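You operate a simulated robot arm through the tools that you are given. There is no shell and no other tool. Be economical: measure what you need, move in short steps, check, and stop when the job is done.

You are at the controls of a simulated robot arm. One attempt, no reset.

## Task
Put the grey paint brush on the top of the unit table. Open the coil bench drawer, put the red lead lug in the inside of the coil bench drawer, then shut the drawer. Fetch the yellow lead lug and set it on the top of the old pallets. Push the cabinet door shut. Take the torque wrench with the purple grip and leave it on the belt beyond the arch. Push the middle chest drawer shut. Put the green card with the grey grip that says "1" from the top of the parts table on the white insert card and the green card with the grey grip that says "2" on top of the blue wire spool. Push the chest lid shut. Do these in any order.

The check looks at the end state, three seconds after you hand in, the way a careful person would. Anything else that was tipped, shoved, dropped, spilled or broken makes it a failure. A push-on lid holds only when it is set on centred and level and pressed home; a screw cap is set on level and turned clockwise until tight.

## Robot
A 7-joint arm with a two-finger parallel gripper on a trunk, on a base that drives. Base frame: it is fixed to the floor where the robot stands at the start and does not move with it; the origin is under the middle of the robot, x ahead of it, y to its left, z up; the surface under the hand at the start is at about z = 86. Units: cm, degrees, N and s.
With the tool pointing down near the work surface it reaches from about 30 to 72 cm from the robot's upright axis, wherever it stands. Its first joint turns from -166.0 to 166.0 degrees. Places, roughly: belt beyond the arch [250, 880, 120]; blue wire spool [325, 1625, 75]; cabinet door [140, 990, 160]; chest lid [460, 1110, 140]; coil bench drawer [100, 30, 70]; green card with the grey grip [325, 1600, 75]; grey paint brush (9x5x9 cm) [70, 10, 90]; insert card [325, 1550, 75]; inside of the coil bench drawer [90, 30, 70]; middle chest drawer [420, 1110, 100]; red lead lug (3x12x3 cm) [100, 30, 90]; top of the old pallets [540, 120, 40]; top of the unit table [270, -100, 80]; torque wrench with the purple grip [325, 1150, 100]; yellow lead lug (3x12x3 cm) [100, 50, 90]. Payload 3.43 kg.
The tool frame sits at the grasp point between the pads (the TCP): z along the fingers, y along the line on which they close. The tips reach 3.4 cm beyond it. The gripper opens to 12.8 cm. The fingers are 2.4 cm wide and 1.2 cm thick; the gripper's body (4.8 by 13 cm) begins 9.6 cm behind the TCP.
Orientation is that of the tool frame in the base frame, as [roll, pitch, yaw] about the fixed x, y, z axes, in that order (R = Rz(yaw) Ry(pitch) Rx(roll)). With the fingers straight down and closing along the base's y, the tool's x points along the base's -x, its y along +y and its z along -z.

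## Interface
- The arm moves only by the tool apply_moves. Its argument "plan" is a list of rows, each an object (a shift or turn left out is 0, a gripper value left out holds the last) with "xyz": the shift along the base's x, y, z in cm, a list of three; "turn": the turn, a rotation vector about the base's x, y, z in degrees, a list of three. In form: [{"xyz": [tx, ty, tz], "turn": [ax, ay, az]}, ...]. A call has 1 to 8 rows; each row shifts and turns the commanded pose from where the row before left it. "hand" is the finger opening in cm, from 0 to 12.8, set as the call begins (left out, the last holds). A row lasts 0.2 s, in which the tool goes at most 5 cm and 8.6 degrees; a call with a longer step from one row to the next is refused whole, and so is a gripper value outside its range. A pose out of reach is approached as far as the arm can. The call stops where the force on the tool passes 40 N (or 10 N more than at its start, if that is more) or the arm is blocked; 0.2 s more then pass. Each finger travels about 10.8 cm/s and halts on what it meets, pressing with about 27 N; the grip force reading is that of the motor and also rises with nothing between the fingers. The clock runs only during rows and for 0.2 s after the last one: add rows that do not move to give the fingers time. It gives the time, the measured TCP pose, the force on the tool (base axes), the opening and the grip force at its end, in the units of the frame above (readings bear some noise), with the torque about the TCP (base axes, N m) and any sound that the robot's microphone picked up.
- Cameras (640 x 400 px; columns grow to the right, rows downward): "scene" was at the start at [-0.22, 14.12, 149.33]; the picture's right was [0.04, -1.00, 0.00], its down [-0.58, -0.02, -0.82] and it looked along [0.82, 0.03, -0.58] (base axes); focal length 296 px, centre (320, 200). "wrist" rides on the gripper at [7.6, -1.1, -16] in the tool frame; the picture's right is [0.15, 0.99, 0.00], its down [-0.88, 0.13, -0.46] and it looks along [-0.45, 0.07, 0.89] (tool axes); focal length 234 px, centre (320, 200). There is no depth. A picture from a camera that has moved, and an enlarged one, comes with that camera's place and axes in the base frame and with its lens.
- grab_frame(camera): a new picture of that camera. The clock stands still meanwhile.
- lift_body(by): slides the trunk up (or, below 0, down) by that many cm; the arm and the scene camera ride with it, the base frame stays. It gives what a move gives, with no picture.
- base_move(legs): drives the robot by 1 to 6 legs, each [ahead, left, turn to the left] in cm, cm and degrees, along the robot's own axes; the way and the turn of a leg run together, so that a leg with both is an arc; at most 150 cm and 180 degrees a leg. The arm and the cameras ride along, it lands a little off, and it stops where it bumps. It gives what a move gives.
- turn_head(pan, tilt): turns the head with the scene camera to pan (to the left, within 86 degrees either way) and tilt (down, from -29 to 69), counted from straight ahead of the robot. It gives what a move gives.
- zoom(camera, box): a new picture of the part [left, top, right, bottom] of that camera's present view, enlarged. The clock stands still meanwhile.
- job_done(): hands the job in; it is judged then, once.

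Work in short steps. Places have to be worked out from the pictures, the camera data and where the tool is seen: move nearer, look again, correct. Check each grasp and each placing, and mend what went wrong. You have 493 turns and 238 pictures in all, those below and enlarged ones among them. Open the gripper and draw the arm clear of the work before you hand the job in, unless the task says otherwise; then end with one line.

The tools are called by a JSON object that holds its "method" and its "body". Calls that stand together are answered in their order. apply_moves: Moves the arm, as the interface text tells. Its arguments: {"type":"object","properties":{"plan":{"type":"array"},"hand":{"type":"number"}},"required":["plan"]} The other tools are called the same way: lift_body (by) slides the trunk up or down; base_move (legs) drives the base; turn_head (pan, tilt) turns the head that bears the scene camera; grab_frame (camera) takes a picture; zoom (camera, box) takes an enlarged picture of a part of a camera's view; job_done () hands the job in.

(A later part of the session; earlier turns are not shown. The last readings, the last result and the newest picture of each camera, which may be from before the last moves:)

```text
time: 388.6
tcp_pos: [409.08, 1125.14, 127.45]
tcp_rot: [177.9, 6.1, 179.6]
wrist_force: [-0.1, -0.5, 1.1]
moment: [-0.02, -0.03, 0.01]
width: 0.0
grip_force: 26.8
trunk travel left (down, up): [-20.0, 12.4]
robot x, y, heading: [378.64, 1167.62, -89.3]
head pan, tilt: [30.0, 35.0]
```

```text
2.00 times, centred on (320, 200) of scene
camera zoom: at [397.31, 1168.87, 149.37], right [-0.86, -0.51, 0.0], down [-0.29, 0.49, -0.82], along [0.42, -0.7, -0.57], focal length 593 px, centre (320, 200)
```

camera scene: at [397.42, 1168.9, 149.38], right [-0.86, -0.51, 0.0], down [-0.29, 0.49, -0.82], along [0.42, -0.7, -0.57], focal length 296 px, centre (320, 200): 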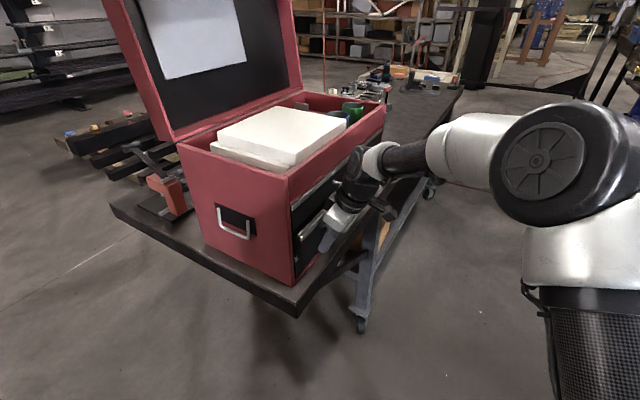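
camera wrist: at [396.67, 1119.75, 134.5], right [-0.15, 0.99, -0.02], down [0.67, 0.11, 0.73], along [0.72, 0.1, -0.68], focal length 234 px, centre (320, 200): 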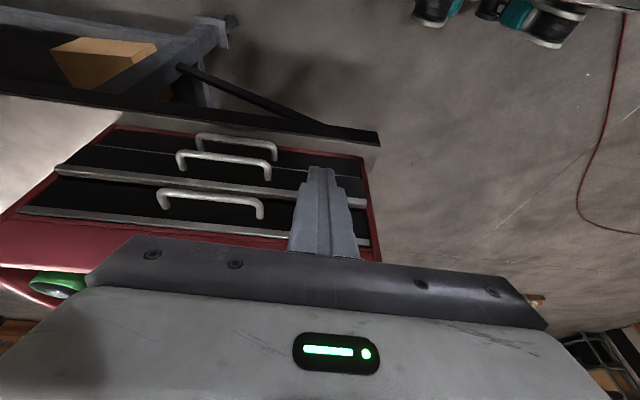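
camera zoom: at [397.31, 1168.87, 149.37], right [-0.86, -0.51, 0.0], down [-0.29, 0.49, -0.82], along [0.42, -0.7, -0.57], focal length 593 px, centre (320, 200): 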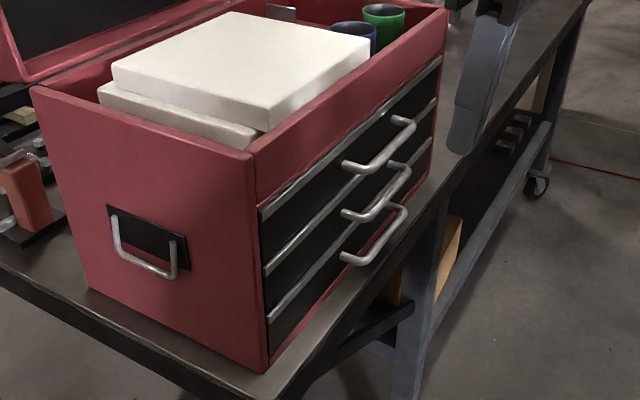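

Middle drawer is shut. For the lid, I back off north, shift east to x≈455, and raise the trunk/arm so I can reach behind the open lid (outer face x≈463–467, top z≈151).

{"method": "base_move", "body": {"legs": [[-65, 0, 0], [0, 76, -0.7]]}}

{"method": "lift_body", "body": {"by": 12.4}}

{"method": "apply_moves", "body": {"plan": [{"xyz": [0, 0, 4.9], "turn": [0, 3, 0]}, {"xyz": [0, 0, 4.9], "turn": [0, 3, 0]}, {"xyz": [0, 0, 4.9]}, {"xyz": [0, 0, 4.9]}, {"xyz": [0, 0, 4.9]}]}}

{"method": "turn_head", "body": {"pan": 0, "tilt": 20}}

{"method": "grab_frame", "body": {"camera": "scene"}}

```text
time: 399.5
tcp_pos: [483.65, 1189.8, 127.38]
tcp_rot: [178.0, 6.2, 178.6]
wrist_force: [0.5, 0.8, -0.5]
moment: [0.0, 0.02, 0.01]
width: 0.0
grip_force: 26.8
trunk travel left (down, up): [-20.0, 12.4]
robot x, y, heading: [454.29, 1232.37, -90.1]
head pan, tilt: [30.0, 35.0]
```

```text
time: 401.1
tcp_pos: [483.6, 1189.78, 139.79]
tcp_rot: [178.0, 6.2, 178.7]
wrist_force: [-0.3, -0.3, -0.2]
moment: [-0.02, 0.02, 0.02]
width: 0.0
grip_force: 26.7
trunk travel left (down, up): [-32.4, 0.0]
robot x, y, heading: [454.22, 1232.62, -90.1]
head pan, tilt: [30.0, 35.0]
```

```text
time: 402.3
tcp_pos: [480.79, 1193.18, 150.92]
tcp_rot: [178.3, 0.3, 178.7]
wrist_force: [0.3, -0.8, 0.6]
moment: [0.01, -0.04, 0.04]
width: 0.01
grip_force: 27.1
out of reach, approached as far as the arm can: row 2, 3, 4, 5
trunk travel left (down, up): [-32.4, 0.0]
robot x, y, heading: [454.21, 1232.43, -90.1]
head pan, tilt: [30.0, 35.0]
```

```text
time: 403.2
tcp_pos: [480.84, 1193.23, 150.91]
tcp_rot: [178.2, 0.3, 178.7]
wrist_force: [-0.8, 0.1, 0.4]
moment: [0.02, -0.01, 0.01]
width: 0.0
grip_force: 26.8
trunk travel left (down, up): [-32.4, 0.0]
robot x, y, heading: [454.03, 1232.52, -90.3]
head pan, tilt: [0.0, 20.0]
```

```text
108 pictures are left
camera scene: at [468.14, 1231.96, 164.16], right [-1.0, 0.0, 0.0], down [0.0, 0.34, -0.94], along [0.0, -0.94, -0.34], focal length 296 px, centre (320, 200)
```

scene: 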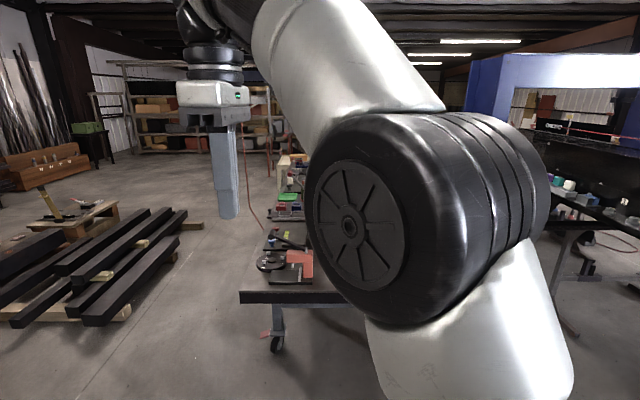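

I switch to a horizontal tool (pointing south) so the arm stays north of the lid.

{"method": "apply_moves", "body": {"plan": [{"turn": [-8.5, 0, 0], "xyz": [0, -2.5, 0]}, {"turn": [-8.5, 0, 0], "xyz": [0, -2.5, 0]}, {"turn": [-8.5, 0, 0], "xyz": [0, -2.5, 0]}, {"turn": [-8.5, 0, 0], "xyz": [0, -2.5, 0]}, {"turn": [-8.5, 0, 0], "xyz": [0, -2.5, 0]}, {"turn": [-8.5, 0, 0], "xyz": [0, -2.5, 0]}, {"turn": [-8.5, 0, 0], "xyz": [0, -2.5, 0]}, {"turn": [-8.5, 0, 0], "xyz": [0, -2.5, 0]}]}}

{"method": "apply_moves", "body": {"plan": [{"turn": [-8.5, 0, 0], "xyz": [0, -1, -1]}, {"turn": [-8.5, 0, 0], "xyz": [0, -1, -1]}, {"xyz": [0, 0, -3]}, {}]}}

{"method": "grab_frame", "body": {"camera": "scene"}}

{"method": "grab_frame", "body": {"camera": "wrist"}}

```text
time: 405.0
tcp_pos: [480.68, 1173.26, 150.64]
tcp_rot: [-113.8, 1.3, 179.8]
wrist_force: [-0.5, -0.6, -0.1]
moment: [0.03, 0.0, 0.01]
width: 0.01
grip_force: 27.6
trunk travel left (down, up): [-32.4, 0.0]
robot x, y, heading: [454.21, 1232.78, -90.3]
head pan, tilt: [0.0, 20.0]
```

```text
time: 406.0
tcp_pos: [480.6, 1171.37, 145.85]
tcp_rot: [-96.9, 1.2, -179.8]
wrist_force: [-1.6, 0.3, 0.0]
moment: [0.0, 0.01, -0.04]
width: 0.01
grip_force: 26.6
trunk travel left (down, up): [-32.4, 0.0]
robot x, y, heading: [453.98, 1232.04, -90.1]
head pan, tilt: [0.0, 20.0]
```

```text
107 pictures are left
camera scene: at [468.14, 1231.97, 164.16], right [-1.0, 0.0, 0.0], down [0.0, 0.34, -0.94], along [0.0, -0.94, -0.34], focal length 296 px, centre (320, 200)
```

scene: 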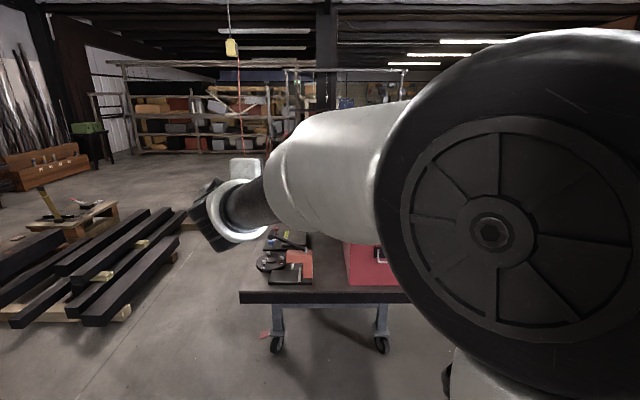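

```text
106 pictures are left
camera wrist: at [472.91, 1187.06, 148.79], right [-0.12, 0.12, -0.98], down [0.88, 0.47, -0.05], along [0.46, -0.87, -0.16], focal length 234 px, centre (320, 200)
```

wrist: 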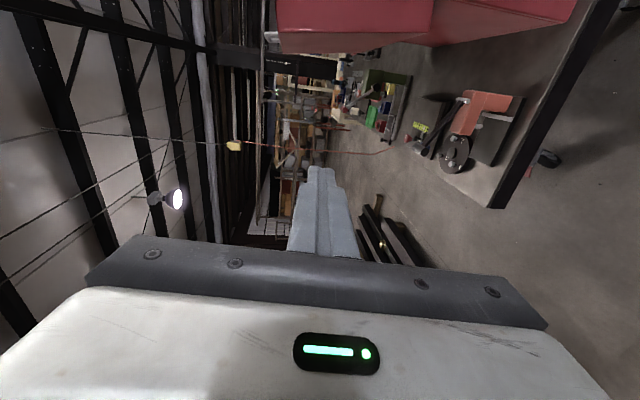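

Lid's top outer corner confirmed at x≈466, z≈150. I drive 46 cm ahead so fingertips sit east of the lid's north end.

{"method": "base_move", "body": {"legs": [[46, 0, 0]]}}

{"method": "grab_frame", "body": {"camera": "wrist"}}

```text
time: 408.8
tcp_pos: [480.91, 1124.58, 146.01]
tcp_rot: [-96.9, 1.3, -179.6]
wrist_force: [0.1, -0.2, -0.4]
moment: [-0.04, -0.02, 0.02]
width: 0.01
grip_force: 27.8
trunk travel left (down, up): [-32.4, 0.0]
robot x, y, heading: [454.01, 1186.15, -90.0]
head pan, tilt: [0.0, 20.0]
```

```text
105 pictures are left
camera wrist: at [473.11, 1140.26, 148.83], right [-0.12, 0.12, -0.98], down [0.88, 0.47, -0.05], along [0.46, -0.87, -0.16], focal length 234 px, centre (320, 200)
```

wrist: 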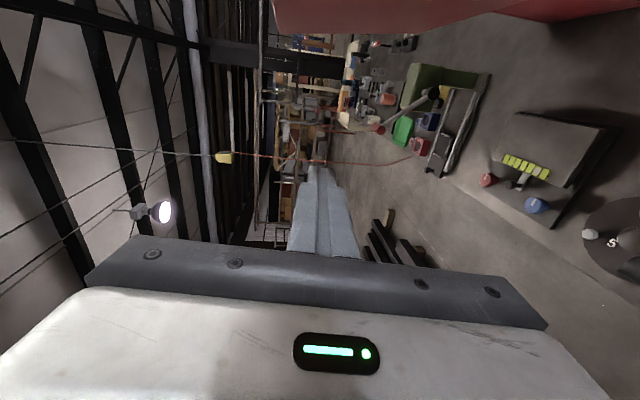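

{"method": "apply_moves", "body": {"plan": [{"xyz": [-3, 0, 0]}, {"xyz": [-3, 0, 0]}, {"xyz": [-3, 0, 0]}, {"xyz": [-2, 0, 0]}, {"xyz": [-2, 0, 0]}, {"xyz": [-2, 0, 0]}]}}

{"method": "grab_frame", "body": {"camera": "wrist"}}

```text
time: 410.2
tcp_pos: [466.17, 1124.88, 146.05]
tcp_rot: [-96.9, 1.2, -179.5]
wrist_force: [8.4, 0.5, 4.2]
moment: [0.33, 0.26, -0.72]
width: 0.0
grip_force: 26.5
trunk travel left (down, up): [-32.4, 0.0]
robot x, y, heading: [454.02, 1185.47, -90.0]
head pan, tilt: [0.0, 20.0]
```

```text
104 pictures are left
camera wrist: at [458.32, 1140.45, 148.89], right [-0.13, 0.12, -0.99], down [0.88, 0.48, -0.06], along [0.46, -0.87, -0.16], focal length 234 px, centre (320, 200)
```

wrist: 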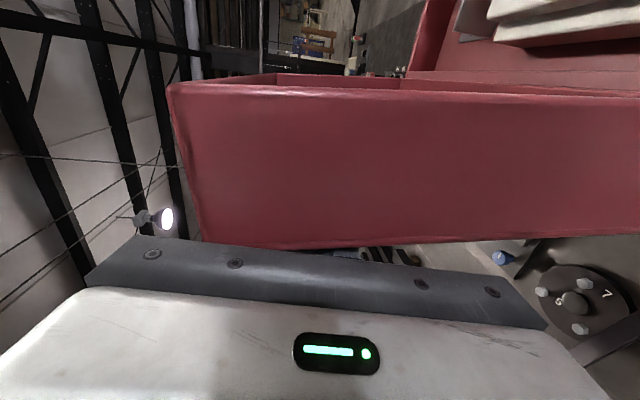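

Contact made (8 N). Keep pushing west.

{"method": "apply_moves", "body": {"plan": [{"xyz": [-2, 0, 0]}, {"xyz": [-2, 0, 0]}, {"xyz": [-2, 0, 0]}, {"xyz": [-2, 0, 0]}]}}

{"method": "grab_frame", "body": {"camera": "wrist"}}

```text
time: 411.2
tcp_pos: [457.93, 1124.66, 145.82]
tcp_rot: [-97.1, 1.3, -179.8]
wrist_force: [0.1, 0.1, -0.3]
moment: [-0.01, 0.02, 0.02]
width: 0.02
grip_force: 27.2
trunk travel left (down, up): [-32.4, 0.0]
robot x, y, heading: [453.99, 1185.68, -90.0]
head pan, tilt: [0.0, 20.0]
```

```text
103 pictures are left
camera wrist: at [450.01, 1140.32, 148.82], right [-0.12, 0.12, -0.98], down [0.88, 0.47, -0.05], along [0.46, -0.87, -0.17], focal length 234 px, centre (320, 200)
```

wrist: 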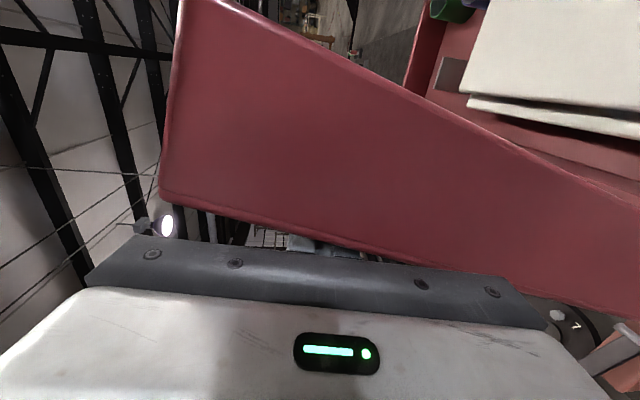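

{"method": "apply_moves", "body": {"plan": [{"xyz": [-2, 0, -0.4]}, {"xyz": [-2, 0, -0.4]}, {"xyz": [-2, 0, -0.5]}, {"xyz": [-2, 0, -0.6]}]}}

{"method": "grab_frame", "body": {"camera": "wrist"}}

```text
time: 412.2
tcp_pos: [450.67, 1124.9, 144.82]
tcp_rot: [-96.9, 1.3, -179.6]
wrist_force: [0.4, -0.4, -0.6]
moment: [0.04, -0.01, -0.01]
width: 0.01
grip_force: 26.9
out of reach, approached as far as the arm can: row 1
trunk travel left (down, up): [-32.4, 0.0]
robot x, y, heading: [453.82, 1185.9, -90.0]
head pan, tilt: [0.0, 20.0]
```

```text
102 pictures are left
camera wrist: at [442.96, 1140.42, 147.72], right [-0.13, 0.12, -0.98], down [0.88, 0.47, -0.05], along [0.46, -0.87, -0.16], focal length 234 px, centre (320, 200)
```

wrist: 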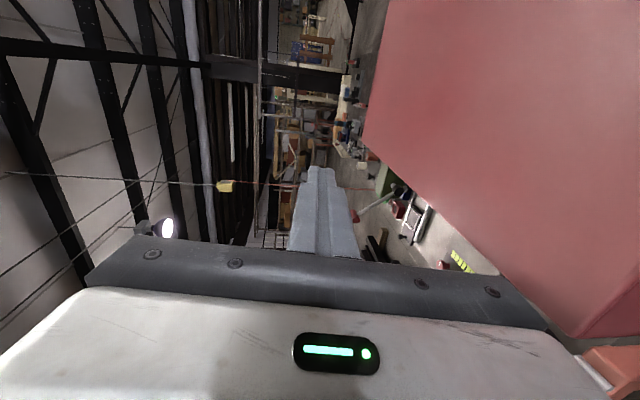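

The lid is swinging down by itself. I wait and look.

{"method": "apply_moves", "body": {"plan": [{}, {}, {}, {}]}}

{"method": "grab_frame", "body": {"camera": "wrist"}}

```text
time: 413.2
tcp_pos: [450.92, 1124.87, 144.8]
tcp_rot: [-97.0, 1.3, -179.5]
wrist_force: [0.5, 0.6, 0.8]
moment: [0.03, -0.01, -0.03]
width: 0.0
grip_force: 26.7
trunk travel left (down, up): [-32.4, 0.0]
robot x, y, heading: [454.0, 1185.64, -90.1]
head pan, tilt: [0.0, 20.0]
```

```text
101 pictures are left
camera wrist: at [443.01, 1140.43, 147.74], right [-0.12, 0.12, -0.98], down [0.88, 0.47, -0.05], along [0.46, -0.87, -0.16], focal length 234 px, centre (320, 200)
```

wrist: 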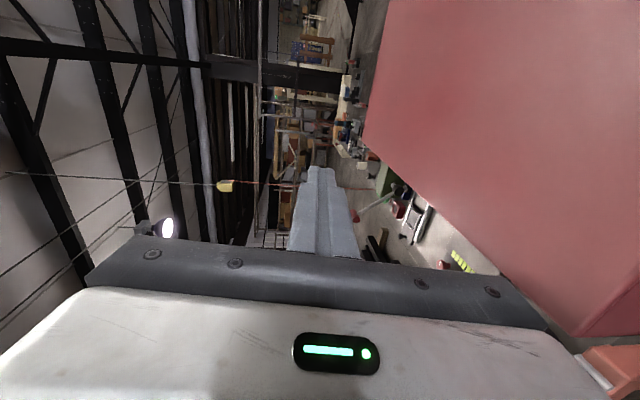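

The visible red plane fits a lid lying flat at z≈127. I back off and verify with the scene camera.

{"method": "base_move", "body": {"legs": [[-50, 0, 0]]}}

{"method": "apply_moves", "body": {"plan": [{"turn": [8.5, 0, 0], "xyz": [0, 1, 0]}, {"turn": [8.5, 0, 0], "xyz": [0, 2, 0]}, {"turn": [8.5, 0, 0], "xyz": [0, 2, -1]}, {"turn": [8.5, 0, 0], "xyz": [0, 2, -2]}, {"turn": [8.5, 0, 0], "xyz": [0, 2, -2]}, {"turn": [8.5, 0, 0], "xyz": [0, 2, -2]}, {"turn": [8.5, 0, 0], "xyz": [0, 2, -3]}, {"turn": [8.5, 0, 0], "xyz": [0, 2, -3]}]}}

{"method": "apply_moves", "body": {"plan": [{"turn": [8.5, 0, 0], "xyz": [-2, 0, -3]}, {"turn": [8.5, 0, 0], "xyz": [-2, 0, -3]}, {"turn": [0, 0, -8.5], "xyz": [-2, 0, 0]}, {"turn": [0, 0, -8.5], "xyz": [-2, 0, 0]}, {"turn": [0, 0, -8.5]}, {"turn": [0, 0, -8.5]}, {"turn": [0, 0, -8.5]}, {"turn": [0, 0, -8.5]}]}}

{"method": "apply_moves", "body": {"plan": [{"turn": [0, 0, -8.5]}, {"turn": [0, 0, -8.5]}, {"turn": [0, 0, -8.5]}, {"turn": [0, 0, -8.5]}, {"turn": [0, 0, -4]}]}}

{"method": "turn_head", "body": {"pan": 0, "tilt": 25}}

{"method": "grab_frame", "body": {"camera": "scene"}}

```text
time: 416.1
tcp_pos: [450.83, 1174.33, 144.77]
tcp_rot: [-97.0, 1.3, -179.6]
wrist_force: [0.3, -0.2, -0.2]
moment: [-0.04, -0.01, 0.03]
width: 0.0
grip_force: 26.8
trunk travel left (down, up): [-32.4, 0.0]
robot x, y, heading: [454.04, 1235.39, -89.7]
head pan, tilt: [0.0, 20.0]
```

```text
time: 417.9
tcp_pos: [450.62, 1188.91, 132.59]
tcp_rot: [-161.5, 1.3, 179.2]
wrist_force: [-0.1, 0.7, -0.4]
moment: [0.01, -0.05, 0.01]
width: 0.0
grip_force: 27.2
out of reach, approached as far as the arm can: row 2
trunk travel left (down, up): [-32.4, 0.0]
robot x, y, heading: [454.23, 1235.12, -89.9]
head pan, tilt: [0.0, 20.0]
```

```text
time: 419.7
tcp_pos: [442.75, 1188.86, 126.61]
tcp_rot: [-178.3, 0.8, 127.7]
wrist_force: [-0.6, -0.6, -0.3]
moment: [0.0, 0.0, -0.03]
width: 0.0
grip_force: 27.1
trunk travel left (down, up): [-32.4, 0.0]
robot x, y, heading: [454.2, 1235.03, -90.0]
head pan, tilt: [0.0, 20.0]
```

```text
time: 420.9
tcp_pos: [442.68, 1188.91, 126.55]
tcp_rot: [-178.4, 0.7, 89.8]
wrist_force: [0.4, 0.4, 0.2]
moment: [0.02, 0.0, 0.02]
width: 0.0
grip_force: 27.0
trunk travel left (down, up): [-32.4, 0.0]
robot x, y, heading: [453.98, 1234.75, -89.8]
head pan, tilt: [0.0, 20.0]
```

```text
time: 421.6
tcp_pos: [442.84, 1188.96, 126.64]
tcp_rot: [-178.3, 0.7, 90.0]
wrist_force: [-0.1, 0.4, -0.4]
moment: [-0.01, 0.03, -0.03]
width: 0.0
grip_force: 27.2
trunk travel left (down, up): [-32.4, 0.0]
robot x, y, heading: [453.95, 1234.9, -89.7]
head pan, tilt: [0.0, 25.0]
```

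```text
100 pictures are left
camera scene: at [468.01, 1234.71, 163.36], right [-1.0, 0.0, 0.0], down [0.0, 0.42, -0.91], along [0.0, -0.91, -0.42], focal length 296 px, centre (320, 200)
```

scene: 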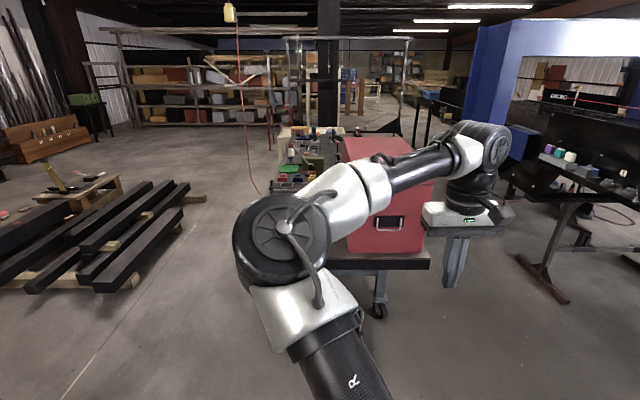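

{"method": "zoom", "body": {"camera": "scene", "box": [280, 110, 480, 290]}}

```text
2.22 times, centred on (380, 200) of scene
camera zoom: at [468.01, 1234.71, 163.36], right [-1.0, 0.0, 0.0], down [0.0, 0.42, -0.91], along [0.0, -0.91, -0.42], focal length 659 px, centre (187, 200)
```

zoom: 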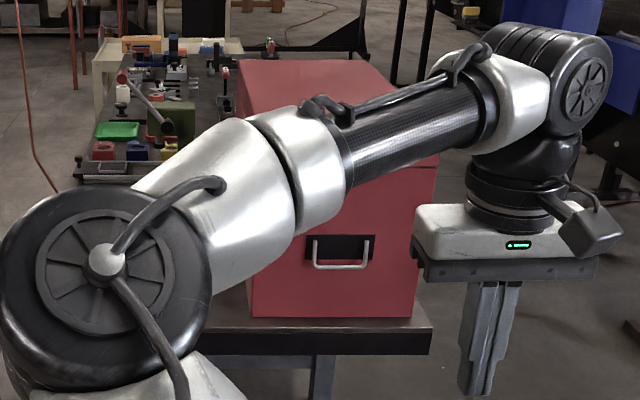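

Lid is down. Now the wrench: I slide west to x≈350 and look with both cameras.

{"method": "base_move", "body": {"legs": [[0, -103, 0]]}}

{"method": "turn_head", "body": {"pan": 0, "tilt": 35}}

{"method": "grab_frame", "body": {"camera": "scene"}}

{"method": "grab_frame", "body": {"camera": "wrist"}}

```text
time: 431.9
tcp_pos: [338.43, 1189.92, 126.56]
tcp_rot: [-178.3, 0.8, 88.9]
wrist_force: [-0.5, -0.1, 0.6]
moment: [-0.01, -0.01, -0.02]
width: 0.0
grip_force: 27.1
trunk travel left (down, up): [-32.4, 0.0]
robot x, y, heading: [350.28, 1236.05, -91.3]
head pan, tilt: [0.0, 25.0]
```

```text
time: 432.6
tcp_pos: [338.31, 1189.91, 126.52]
tcp_rot: [-178.3, 0.7, 88.7]
wrist_force: [0.0, -0.4, 0.1]
moment: [-0.01, 0.03, 0.03]
width: 0.0
grip_force: 27.1
trunk travel left (down, up): [-32.4, 0.0]
robot x, y, heading: [350.27, 1235.98, -90.8]
head pan, tilt: [0.0, 35.0]
```

```text
98 pictures are left
camera scene: at [364.59, 1235.7, 161.78], right [-1.0, 0.02, 0.0], down [0.01, 0.57, -0.82], along [-0.02, -0.82, -0.57], focal length 296 px, centre (320, 200)
```

scene: 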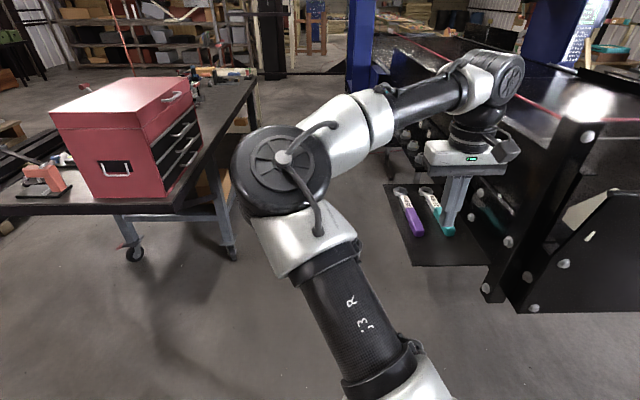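

```text
97 pictures are left
camera wrist: at [337.85, 1197.7, 142.55], right [0.99, 0.12, -0.03], down [0.12, -0.88, 0.46], along [0.03, -0.46, -0.89], focal length 234 px, centre (320, 200)
```

wrist: 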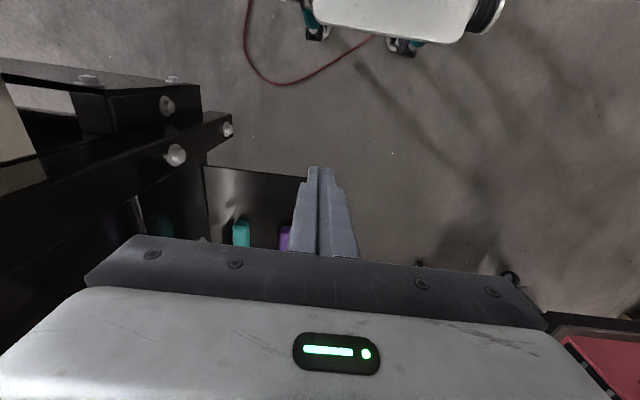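

{"method": "zoom", "body": {"camera": "scene", "box": [370, 160, 530, 280]}}

{"method": "zoom", "body": {"camera": "scene", "box": [30, 60, 230, 220]}}

```text
3.33 times, centred on (450, 220) of scene
camera zoom: at [364.59, 1235.7, 161.78], right [-1.0, 0.02, 0.0], down [0.01, 0.57, -0.82], along [-0.02, -0.82, -0.57], focal length 988 px, centre (-113, 133)
```

zoom: 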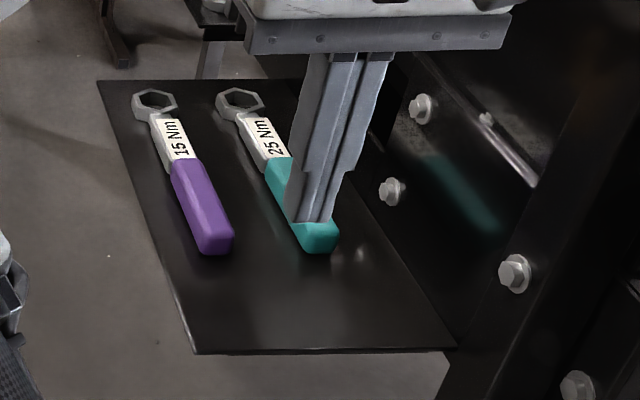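

```text
2.50 times, centred on (130, 140) of scene
camera zoom: at [364.59, 1235.7, 161.78], right [-1.0, 0.02, 0.0], down [0.01, 0.57, -0.82], along [-0.02, -0.82, -0.57], focal length 741 px, centre (795, 350)
```

zoom: 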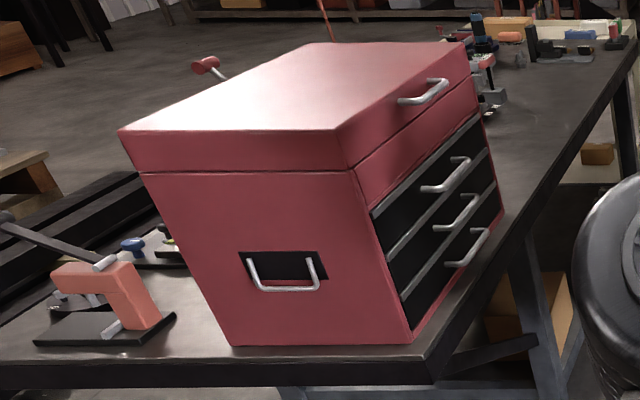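

Chest fully closed. The purple wrench ("15 Nm") lies along y at x≈332, y 1141–1168. I drive 20 cm closer, open the fingers to 6.5 and centre over the grip.

{"method": "base_move", "body": {"legs": [[20, 0, 0.8]]}}

{"method": "apply_moves", "body": {"hand": 6.5, "plan": [{"xyz": [-3, -4, 0]}, {"xyz": [-3, -4, 0]}, {"xyz": [0, 0, -4.9]}, {}]}}

{"method": "grab_frame", "body": {"camera": "wrist"}}

{"method": "grab_frame", "body": {"camera": "scene"}}

```text
time: 434.2
tcp_pos: [338.97, 1169.8, 126.58]
tcp_rot: [-178.4, 0.8, 89.7]
wrist_force: [0.3, -0.2, 0.5]
moment: [0.03, 0.02, 0.01]
width: 0.02
grip_force: 26.8
trunk travel left (down, up): [-32.4, 0.0]
robot x, y, heading: [350.19, 1216.14, -90.4]
head pan, tilt: [0.0, 35.0]
```

```text
time: 435.2
tcp_pos: [332.83, 1161.94, 121.45]
tcp_rot: [-178.3, 0.7, 89.7]
wrist_force: [0.8, -0.6, -0.8]
moment: [-0.03, 0.0, 0.02]
width: 6.49
grip_force: 0.1
trunk travel left (down, up): [-32.4, 0.0]
robot x, y, heading: [350.51, 1215.94, -90.2]
head pan, tilt: [0.0, 35.0]
```

```text
94 pictures are left
camera wrist: at [332.1, 1169.61, 137.48], right [0.99, 0.14, -0.03], down [0.14, -0.88, 0.46], along [0.04, -0.46, -0.89], focal length 234 px, centre (320, 200)
```

wrist: 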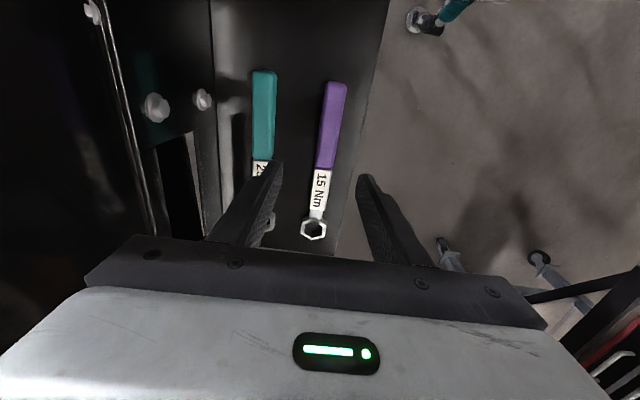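

```text
93 pictures are left
camera scene: at [364.38, 1215.9, 161.78], right [-1.0, 0.0, 0.0], down [0.0, 0.57, -0.82], along [0.0, -0.82, -0.57], focal length 296 px, centre (320, 200)
```

scene: 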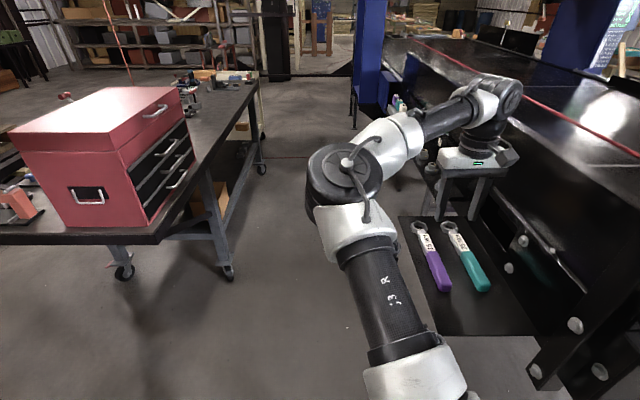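

{"method": "apply_moves", "body": {"plan": [{"xyz": [0.7, -1.5, -4.5]}, {"xyz": [0, 0, -4.5]}, {"xyz": [0, 0, -4]}, {}]}}

{"method": "zoom", "body": {"camera": "scene", "box": [380, 120, 580, 320]}}

{"method": "grab_frame", "body": {"camera": "wrist"}}

```text
time: 436.2
tcp_pos: [333.55, 1160.39, 108.6]
tcp_rot: [-178.3, 0.6, 89.7]
wrist_force: [1.1, 1.1, 0.0]
moment: [0.01, 0.0, 0.0]
width: 6.52
grip_force: 0.0
trunk travel left (down, up): [-32.4, 0.0]
robot x, y, heading: [350.33, 1216.03, -90.2]
head pan, tilt: [0.0, 35.0]
```

```text
2.00 times, centred on (480, 220) of scene
camera zoom: at [364.37, 1215.9, 161.78], right [-1.0, 0.0, 0.0], down [0.0, 0.57, -0.82], along [0.0, -0.82, -0.57], focal length 593 px, centre (0, 160)
```

zoom: 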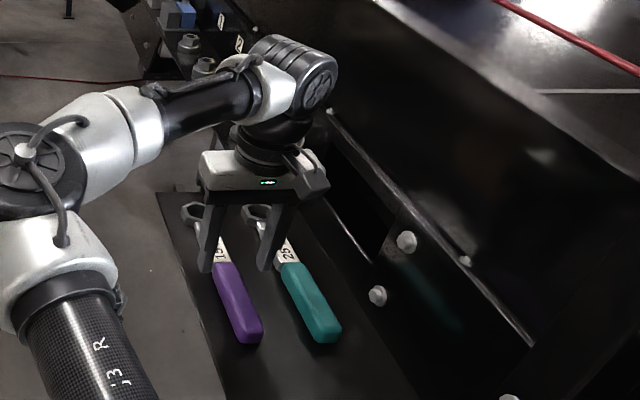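

```text
91 pictures are left
camera wrist: at [332.93, 1168.02, 124.54], right [0.99, 0.14, -0.03], down [0.14, -0.88, 0.46], along [0.04, -0.46, -0.89], focal length 234 px, centre (320, 200)
```

wrist: 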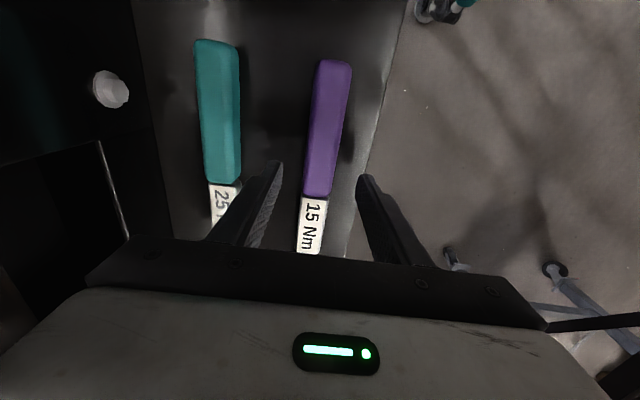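

{"method": "apply_moves", "body": {"plan": [{"xyz": [0.2, 0, -1.5]}, {"xyz": [0, 0, -1]}, {"xyz": [0, 0, -0.7]}, {"xyz": [0, 0, -0.7]}, {}]}}

{"method": "grab_frame", "body": {"camera": "wrist"}}

```text
time: 437.4
tcp_pos: [333.84, 1160.22, 104.79]
tcp_rot: [-178.2, 0.7, 89.6]
wrist_force: [-0.2, -0.4, -0.2]
moment: [-0.01, -0.01, 0.03]
width: 6.49
grip_force: 0.0
trunk travel left (down, up): [-32.4, 0.0]
robot x, y, heading: [350.3, 1215.99, -90.4]
head pan, tilt: [0.0, 35.0]
```

```text
90 pictures are left
camera wrist: at [333.18, 1167.99, 120.75], right [0.99, 0.14, -0.03], down [0.14, -0.88, 0.46], along [0.04, -0.46, -0.89], focal length 234 px, centre (320, 200)
```

wrist: 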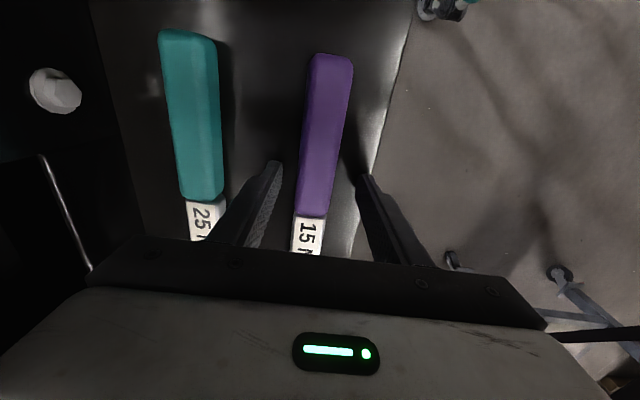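

{"method": "apply_moves", "body": {"plan": [{"xyz": [0, 0, -0.5]}, {}, {"xyz": [0, 0, -0.5]}, {}, {"xyz": [0, 0, -0.5]}, {}, {"xyz": [0, 0, -0.5]}, {}]}}

```text
time: 438.2
tcp_pos: [333.96, 1160.33, 104.4]
tcp_rot: [-178.2, 1.2, 89.6]
wrist_force: [2.3, 8.1, 17.2]
moment: [0.49, -0.8, 0.34]
width: 6.6
grip_force: 1.4
trunk travel left (down, up): [-32.4, 0.0]
robot x, y, heading: [350.42, 1216.08, -90.2]
head pan, tilt: [0.0, 35.0]
stopped in row 4: the force on the tool passed its limit at 45 N (the readings are from after the stop); the commanded pose is now the measured one
```

Tips touch the shelf at tcp z≈104.4. I raise 0.5 and close.

{"method": "apply_moves", "body": {"plan": [{"xyz": [-0.2, 0, 0.5]}, {}]}}

{"method": "apply_moves", "body": {"hand": 0, "plan": [{}, {}, {}]}}

{"method": "apply_moves", "body": {"plan": [{"xyz": [0, 0, 2]}, {"xyz": [0, 0, 3]}, {"xyz": [0, 0, 4]}, {"xyz": [0, 0, 4.9]}, {}]}}

{"method": "grab_frame", "body": {"camera": "wrist"}}

{"method": "zoom", "body": {"camera": "scene", "box": [360, 100, 580, 320]}}

```text
time: 438.8
tcp_pos: [333.69, 1160.06, 104.83]
tcp_rot: [-178.1, 1.2, 89.8]
wrist_force: [0.8, -0.6, 0.8]
moment: [0.03, 0.0, 0.02]
width: 6.49
grip_force: 0.0
trunk travel left (down, up): [-32.4, 0.0]
robot x, y, heading: [349.98, 1215.78, -90.2]
head pan, tilt: [0.0, 35.0]
```

```text
time: 439.6
tcp_pos: [333.58, 1160.17, 104.68]
tcp_rot: [-178.2, 1.1, 89.8]
wrist_force: [0.0, 0.1, 1.5]
moment: [-0.08, -0.09, 0.11]
width: 2.98
grip_force: 27.2
trunk travel left (down, up): [-32.4, 0.0]
robot x, y, heading: [350.27, 1215.89, -90.6]
head pan, tilt: [0.0, 35.0]
```

```text
time: 440.8
tcp_pos: [333.73, 1160.03, 118.55]
tcp_rot: [-178.1, 1.0, 89.6]
wrist_force: [0.3, 0.7, -4.2]
moment: [0.08, 0.0, 0.0]
width: 2.98
grip_force: 26.2
trunk travel left (down, up): [-32.4, 0.0]
robot x, y, heading: [350.35, 1216.12, -90.1]
head pan, tilt: [0.0, 35.0]
```

```text
89 pictures are left
camera wrist: at [333.07, 1167.81, 134.41], right [0.99, 0.14, -0.03], down [0.14, -0.87, 0.47], along [0.04, -0.47, -0.88], focal length 234 px, centre (320, 200)
```

wrist: 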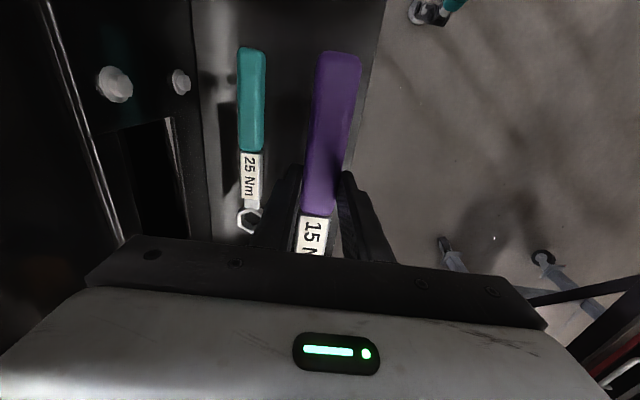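

```text
1.82 times, centred on (470, 210) of scene
camera zoom: at [364.36, 1215.88, 161.77], right [-1.0, 0.0, 0.0], down [0.0, 0.57, -0.82], along [0.0, -0.82, -0.57], focal length 539 px, centre (47, 182)
```

zoom: 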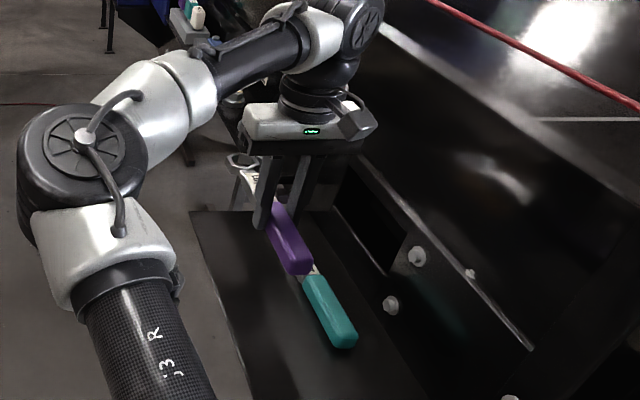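

Wrench held level. I raise it, back out, shift to x≈382 and drive south through the aisle between conveyor and chest bench.

{"method": "apply_moves", "body": {"plan": [{"xyz": [2, 2, 3]}, {"xyz": [2, 2, 3]}, {"xyz": [2, 2, 2]}, {"xyz": [2, 2, 0]}]}}

{"method": "base_move", "body": {"legs": [[-15, 0, 0.2], [0, 31, 0], [130, 0, 0]]}}

{"method": "turn_head", "body": {"pan": 0, "tilt": 20}}

{"method": "grab_frame", "body": {"camera": "scene"}}

```text
time: 441.8
tcp_pos: [341.6, 1168.22, 126.68]
tcp_rot: [-178.2, 1.2, 89.6]
wrist_force: [-0.5, 0.6, -3.8]
moment: [0.05, -0.04, 0.0]
width: 2.94
grip_force: 27.1
trunk travel left (down, up): [-32.4, 0.0]
robot x, y, heading: [350.58, 1215.95, -90.1]
head pan, tilt: [0.0, 35.0]
```

```text
time: 452.4
tcp_pos: [372.47, 1053.3, 126.62]
tcp_rot: [-178.2, 1.1, 89.7]
wrist_force: [-0.3, -0.9, -4.3]
moment: [0.09, 0.01, 0.02]
width: 2.96
grip_force: 27.3
trunk travel left (down, up): [-32.4, 0.0]
robot x, y, heading: [381.47, 1101.16, -90.0]
head pan, tilt: [0.0, 35.0]
```

```text
time: 453.2
tcp_pos: [372.46, 1053.29, 126.58]
tcp_rot: [-178.1, 1.1, 89.8]
wrist_force: [0.5, -0.2, -3.2]
moment: [0.08, 0.01, 0.04]
width: 2.97
grip_force: 27.0
trunk travel left (down, up): [-32.4, 0.0]
robot x, y, heading: [381.19, 1101.39, -90.0]
head pan, tilt: [0.0, 20.0]
```

```text
87 pictures are left
camera scene: at [395.28, 1100.6, 164.15], right [-1.0, 0.0, 0.0], down [0.0, 0.34, -0.94], along [0.0, -0.94, -0.34], focal length 296 px, centre (320, 200)
```

scene: 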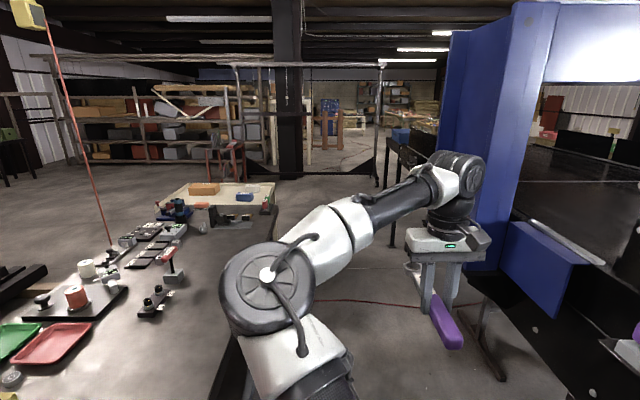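

{"method": "turn_head", "body": {"pan": 20, "tilt": 40}}

{"method": "grab_frame", "body": {"camera": "scene"}}

```text
time: 454.0
tcp_pos: [372.41, 1053.33, 126.57]
tcp_rot: [-178.1, 1.1, 89.7]
wrist_force: [0.4, -0.2, -3.9]
moment: [0.07, -0.01, 0.0]
width: 2.97
grip_force: 26.8
trunk travel left (down, up): [-32.4, 0.0]
robot x, y, heading: [381.65, 1101.09, -90.3]
head pan, tilt: [20.0, 40.0]
```

```text
86 pictures are left
camera scene: at [398.19, 1101.91, 161.03], right [-0.94, -0.34, 0.0], down [-0.22, 0.6, -0.77], along [0.26, -0.72, -0.64], focal length 296 px, centre (320, 200)
```

scene: 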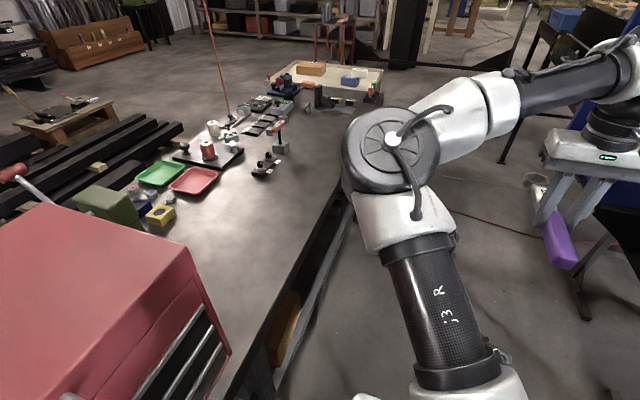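

Elbow clears the bench items. Continue south 130 cm and look west.

{"method": "base_move", "body": {"legs": [[130, 0, 0], [50, 0, 0]]}}

{"method": "turn_head", "body": {"pan": -60, "tilt": 15}}

{"method": "grab_frame", "body": {"camera": "scene"}}

```text
time: 463.1
tcp_pos: [372.16, 873.02, 126.64]
tcp_rot: [-178.2, 1.1, 89.5]
wrist_force: [0.7, 0.6, -3.2]
moment: [0.12, 0.0, 0.0]
width: 2.96
grip_force: 27.0
trunk travel left (down, up): [-32.4, 0.0]
robot x, y, heading: [381.42, 920.65, -90.1]
head pan, tilt: [20.0, 40.0]
```

```text
time: 464.6
tcp_pos: [372.01, 873.0, 126.61]
tcp_rot: [-178.2, 1.1, 89.5]
wrist_force: [-0.7, 0.7, -4.2]
moment: [0.04, 0.01, 0.01]
width: 2.96
grip_force: 26.6
trunk travel left (down, up): [-32.4, 0.0]
robot x, y, heading: [381.28, 920.83, -90.3]
head pan, tilt: [-60.0, 15.0]
```

```text
85 pictures are left
camera scene: at [386.97, 924.88, 164.97], right [-0.5, 0.87, 0.0], down [0.22, 0.13, -0.97], along [-0.84, -0.48, -0.26], focal length 296 px, centre (320, 200)
```

scene: 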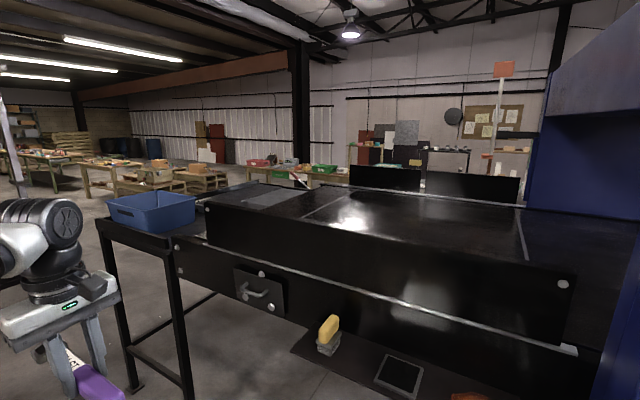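

The belt section here spans y≈840–941 with an east guard at x≈317, top z≈135. I raise the tool to z≈145, turn to face west, and shift to y≈886.

{"method": "apply_moves", "body": {"plan": [{"xyz": [0, -1, 4]}, {"xyz": [0, -1, 4]}, {"xyz": [0, -1, 4]}, {"xyz": [0, -1, 4]}, {"xyz": [0, -1, 3]}, {}]}}

{"method": "base_move", "body": {"legs": [[0, 0, -90], [0, 36, 0]]}}

{"method": "turn_head", "body": {"pan": 0, "tilt": 25}}

{"method": "grab_frame", "body": {"camera": "scene"}}

{"method": "grab_frame", "body": {"camera": "wrist"}}

```text
time: 466.0
tcp_pos: [372.13, 868.24, 145.68]
tcp_rot: [-178.2, 1.2, 89.5]
wrist_force: [0.5, -0.2, -4.3]
moment: [0.06, 0.0, -0.02]
width: 2.96
grip_force: 26.6
trunk travel left (down, up): [-32.4, 0.0]
robot x, y, heading: [381.11, 921.06, -90.2]
head pan, tilt: [-60.0, 15.0]
```

```text
time: 468.3
tcp_pos: [344.87, 881.15, 145.47]
tcp_rot: [-178.2, 0.9, 57.5]
wrist_force: [0.4, -0.6, -4.4]
moment: [0.1, -0.01, 0.0]
width: 2.97
grip_force: 27.1
trunk travel left (down, up): [-32.4, 0.0]
robot x, y, heading: [380.32, 921.23, -122.4]
head pan, tilt: [-60.0, 15.0]
stopped in leg 1: the robot was blocked; the commanded pose is now the measured one
```

```text
time: 469.6
tcp_pos: [344.86, 881.27, 145.54]
tcp_rot: [-178.2, 1.0, 57.6]
wrist_force: [0.0, -0.1, -4.5]
moment: [0.05, -0.06, 0.03]
width: 2.98
grip_force: 27.4
trunk travel left (down, up): [-32.4, 0.0]
robot x, y, heading: [380.09, 921.28, -122.5]
head pan, tilt: [0.0, 25.0]
```

```text
84 pictures are left
camera scene: at [391.97, 913.2, 163.35], right [-0.84, 0.54, 0.0], down [0.23, 0.36, -0.91], along [-0.49, -0.76, -0.42], focal length 296 px, centre (320, 200)
```

scene: 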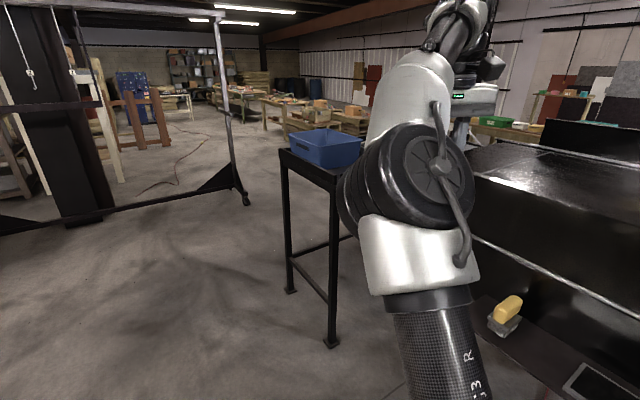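

```text
83 pictures are left
camera wrist: at [348.47, 888.11, 161.49], right [0.91, -0.41, -0.03], down [-0.35, -0.81, 0.47], along [-0.22, -0.41, -0.88], focal length 234 px, centre (320, 200)
```

wrist: 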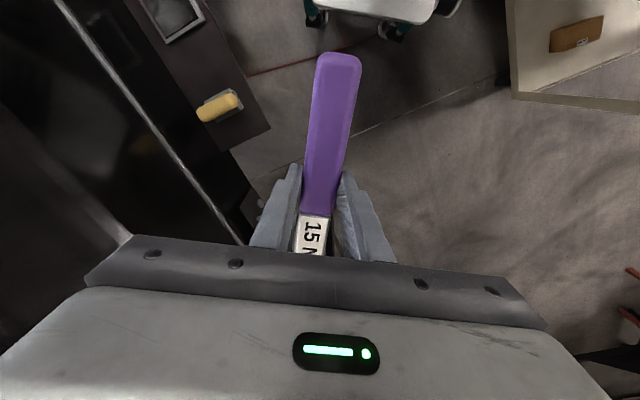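

The turn was blocked—likely a chassis corner against the bench cart. I shift west 13 cm and then finish the turn.

{"method": "base_move", "body": {"legs": [[7, -11, 0]]}}

{"method": "base_move", "body": {"legs": [[0, 0, -57.5]]}}

{"method": "turn_head", "body": {"pan": 60, "tilt": 35}}

{"method": "grab_frame", "body": {"camera": "scene"}}

```text
time: 471.3
tcp_pos: [331.74, 881.13, 145.56]
tcp_rot: [-178.2, 1.1, 57.5]
wrist_force: [-0.3, 0.2, -4.5]
moment: [0.07, -0.03, 0.01]
width: 3.0
grip_force: 27.4
trunk travel left (down, up): [-32.4, 0.0]
robot x, y, heading: [367.67, 921.31, -122.6]
head pan, tilt: [0.0, 25.0]
```

```text
time: 474.4
tcp_pos: [314.75, 930.94, 145.63]
tcp_rot: [-178.1, 1.0, -1.5]
wrist_force: [0.6, -0.8, -4.0]
moment: [-0.02, -0.05, 0.02]
width: 2.98
grip_force: 27.0
trunk travel left (down, up): [-32.4, 0.0]
robot x, y, heading: [367.51, 921.04, 178.7]
head pan, tilt: [0.0, 25.0]
```

```text
time: 475.7
tcp_pos: [314.7, 930.87, 145.61]
tcp_rot: [-178.1, 1.0, -1.5]
wrist_force: [0.7, -0.3, -3.3]
moment: [-0.03, -0.04, 0.04]
width: 2.98
grip_force: 27.1
trunk travel left (down, up): [-32.4, 0.0]
robot x, y, heading: [366.97, 921.07, 178.7]
head pan, tilt: [60.0, 35.0]
```

```text
82 pictures are left
camera scene: at [371.28, 899.12, 161.78], right [-0.85, 0.52, 0.0], down [0.3, 0.49, -0.82], along [-0.43, -0.7, -0.57], focal length 296 px, centre (320, 200)
```

scene: 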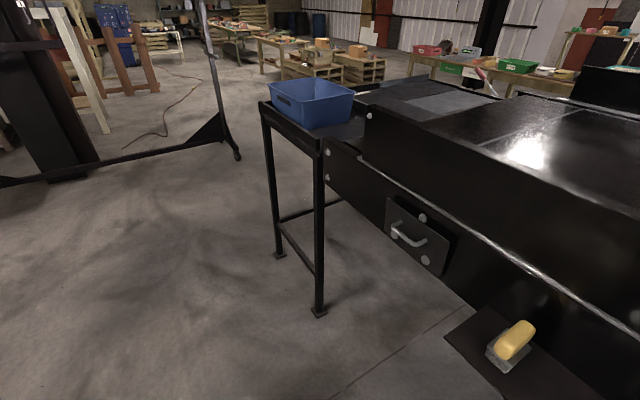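

{"method": "base_move", "body": {"legs": [[14, 42, 1]]}}

{"method": "turn_head", "body": {"pan": 0, "tilt": 30}}

{"method": "grab_frame", "body": {"camera": "scene"}}

{"method": "grab_frame", "body": {"camera": "wrist"}}

```text
time: 480.2
tcp_pos: [299.78, 887.77, 145.63]
tcp_rot: [-178.2, 1.0, -0.1]
wrist_force: [0.2, 0.2, -3.9]
moment: [0.0, -0.08, 0.0]
width: 2.97
grip_force: 26.7
trunk travel left (down, up): [-32.4, 0.0]
robot x, y, heading: [353.03, 879.66, -180.0]
head pan, tilt: [60.0, 35.0]
```

```text
time: 481.5
tcp_pos: [299.92, 887.89, 145.61]
tcp_rot: [-178.1, 1.0, -0.1]
wrist_force: [-0.7, -0.3, -4.3]
moment: [0.0, -0.07, -0.01]
width: 2.98
grip_force: 26.6
trunk travel left (down, up): [-32.4, 0.0]
robot x, y, heading: [352.3, 879.6, -180.1]
head pan, tilt: [0.0, 30.0]
```

```text
81 pictures are left
camera scene: at [352.57, 865.26, 162.55], right [0.0, 1.0, 0.0], down [0.5, 0.0, -0.87], along [-0.87, 0.0, -0.5], focal length 296 px, centre (320, 200)
```

scene: 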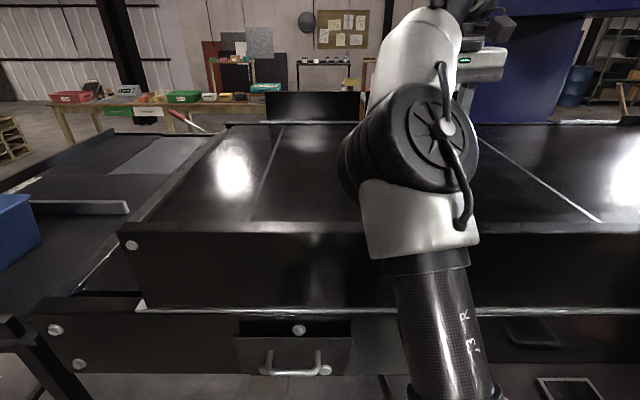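

```text
80 pictures are left
camera wrist: at [307.68, 888.42, 161.49], right [0.15, -0.99, -0.03], down [-0.87, -0.14, 0.47], along [-0.47, -0.04, -0.88], focal length 234 px, centre (320, 200)
```

wrist: 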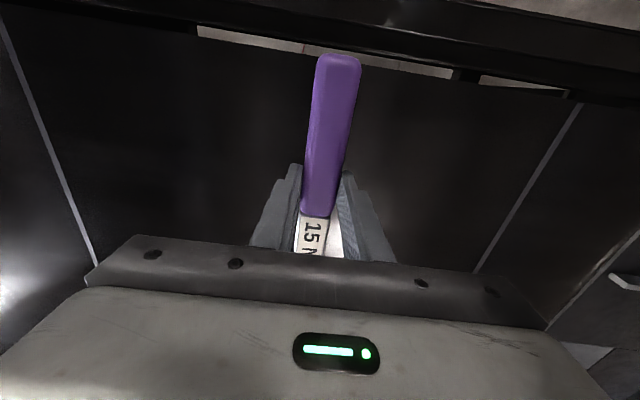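

Over the belt between the two white lines. I extend 14 cm further west and lower.

{"method": "apply_moves", "body": {"plan": [{"xyz": [-4, 0, 0]}, {"xyz": [-4, 0, 0]}, {"xyz": [-4, 0, 0]}, {"xyz": [-3, 0, 0]}, {"xyz": [0, 0, -4.5]}, {"xyz": [0, 0, -4.5]}, {"xyz": [0, 0, -4.5]}, {"xyz": [0, 0, -4.5]}]}}

{"method": "grab_frame", "body": {"camera": "scene"}}

{"method": "grab_frame", "body": {"camera": "wrist"}}

```text
time: 483.3
tcp_pos: [292.82, 885.63, 123.84]
tcp_rot: [-179.1, 2.4, -0.1]
wrist_force: [-0.4, 0.2, -3.7]
moment: [0.01, -0.1, 0.01]
width: 2.95
grip_force: 27.0
out of reach, approached as far as the arm can: row 1, 2, 3, 4
trunk travel left (down, up): [-32.4, 0.0]
robot x, y, heading: [352.61, 879.72, -179.7]
head pan, tilt: [0.0, 30.0]
```

```text
79 pictures are left
camera scene: at [353.17, 865.89, 163.01], right [0.0, 1.0, 0.0], down [0.5, 0.0, -0.87], along [-0.87, 0.0, -0.5], focal length 296 px, centre (320, 200)
```

scene: 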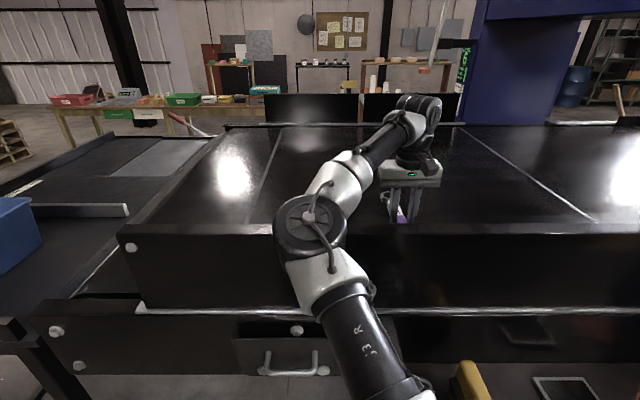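

```text
78 pictures are left
camera wrist: at [301.09, 886.42, 139.54], right [0.14, -0.99, -0.02], down [-0.86, -0.14, 0.49], along [-0.49, -0.05, -0.87], focal length 234 px, centre (320, 200)
```

wrist: 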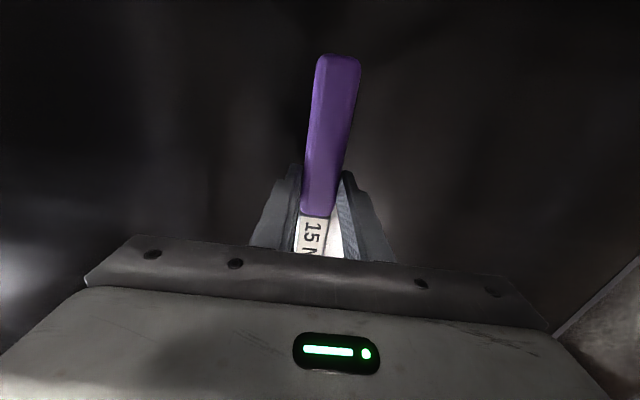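

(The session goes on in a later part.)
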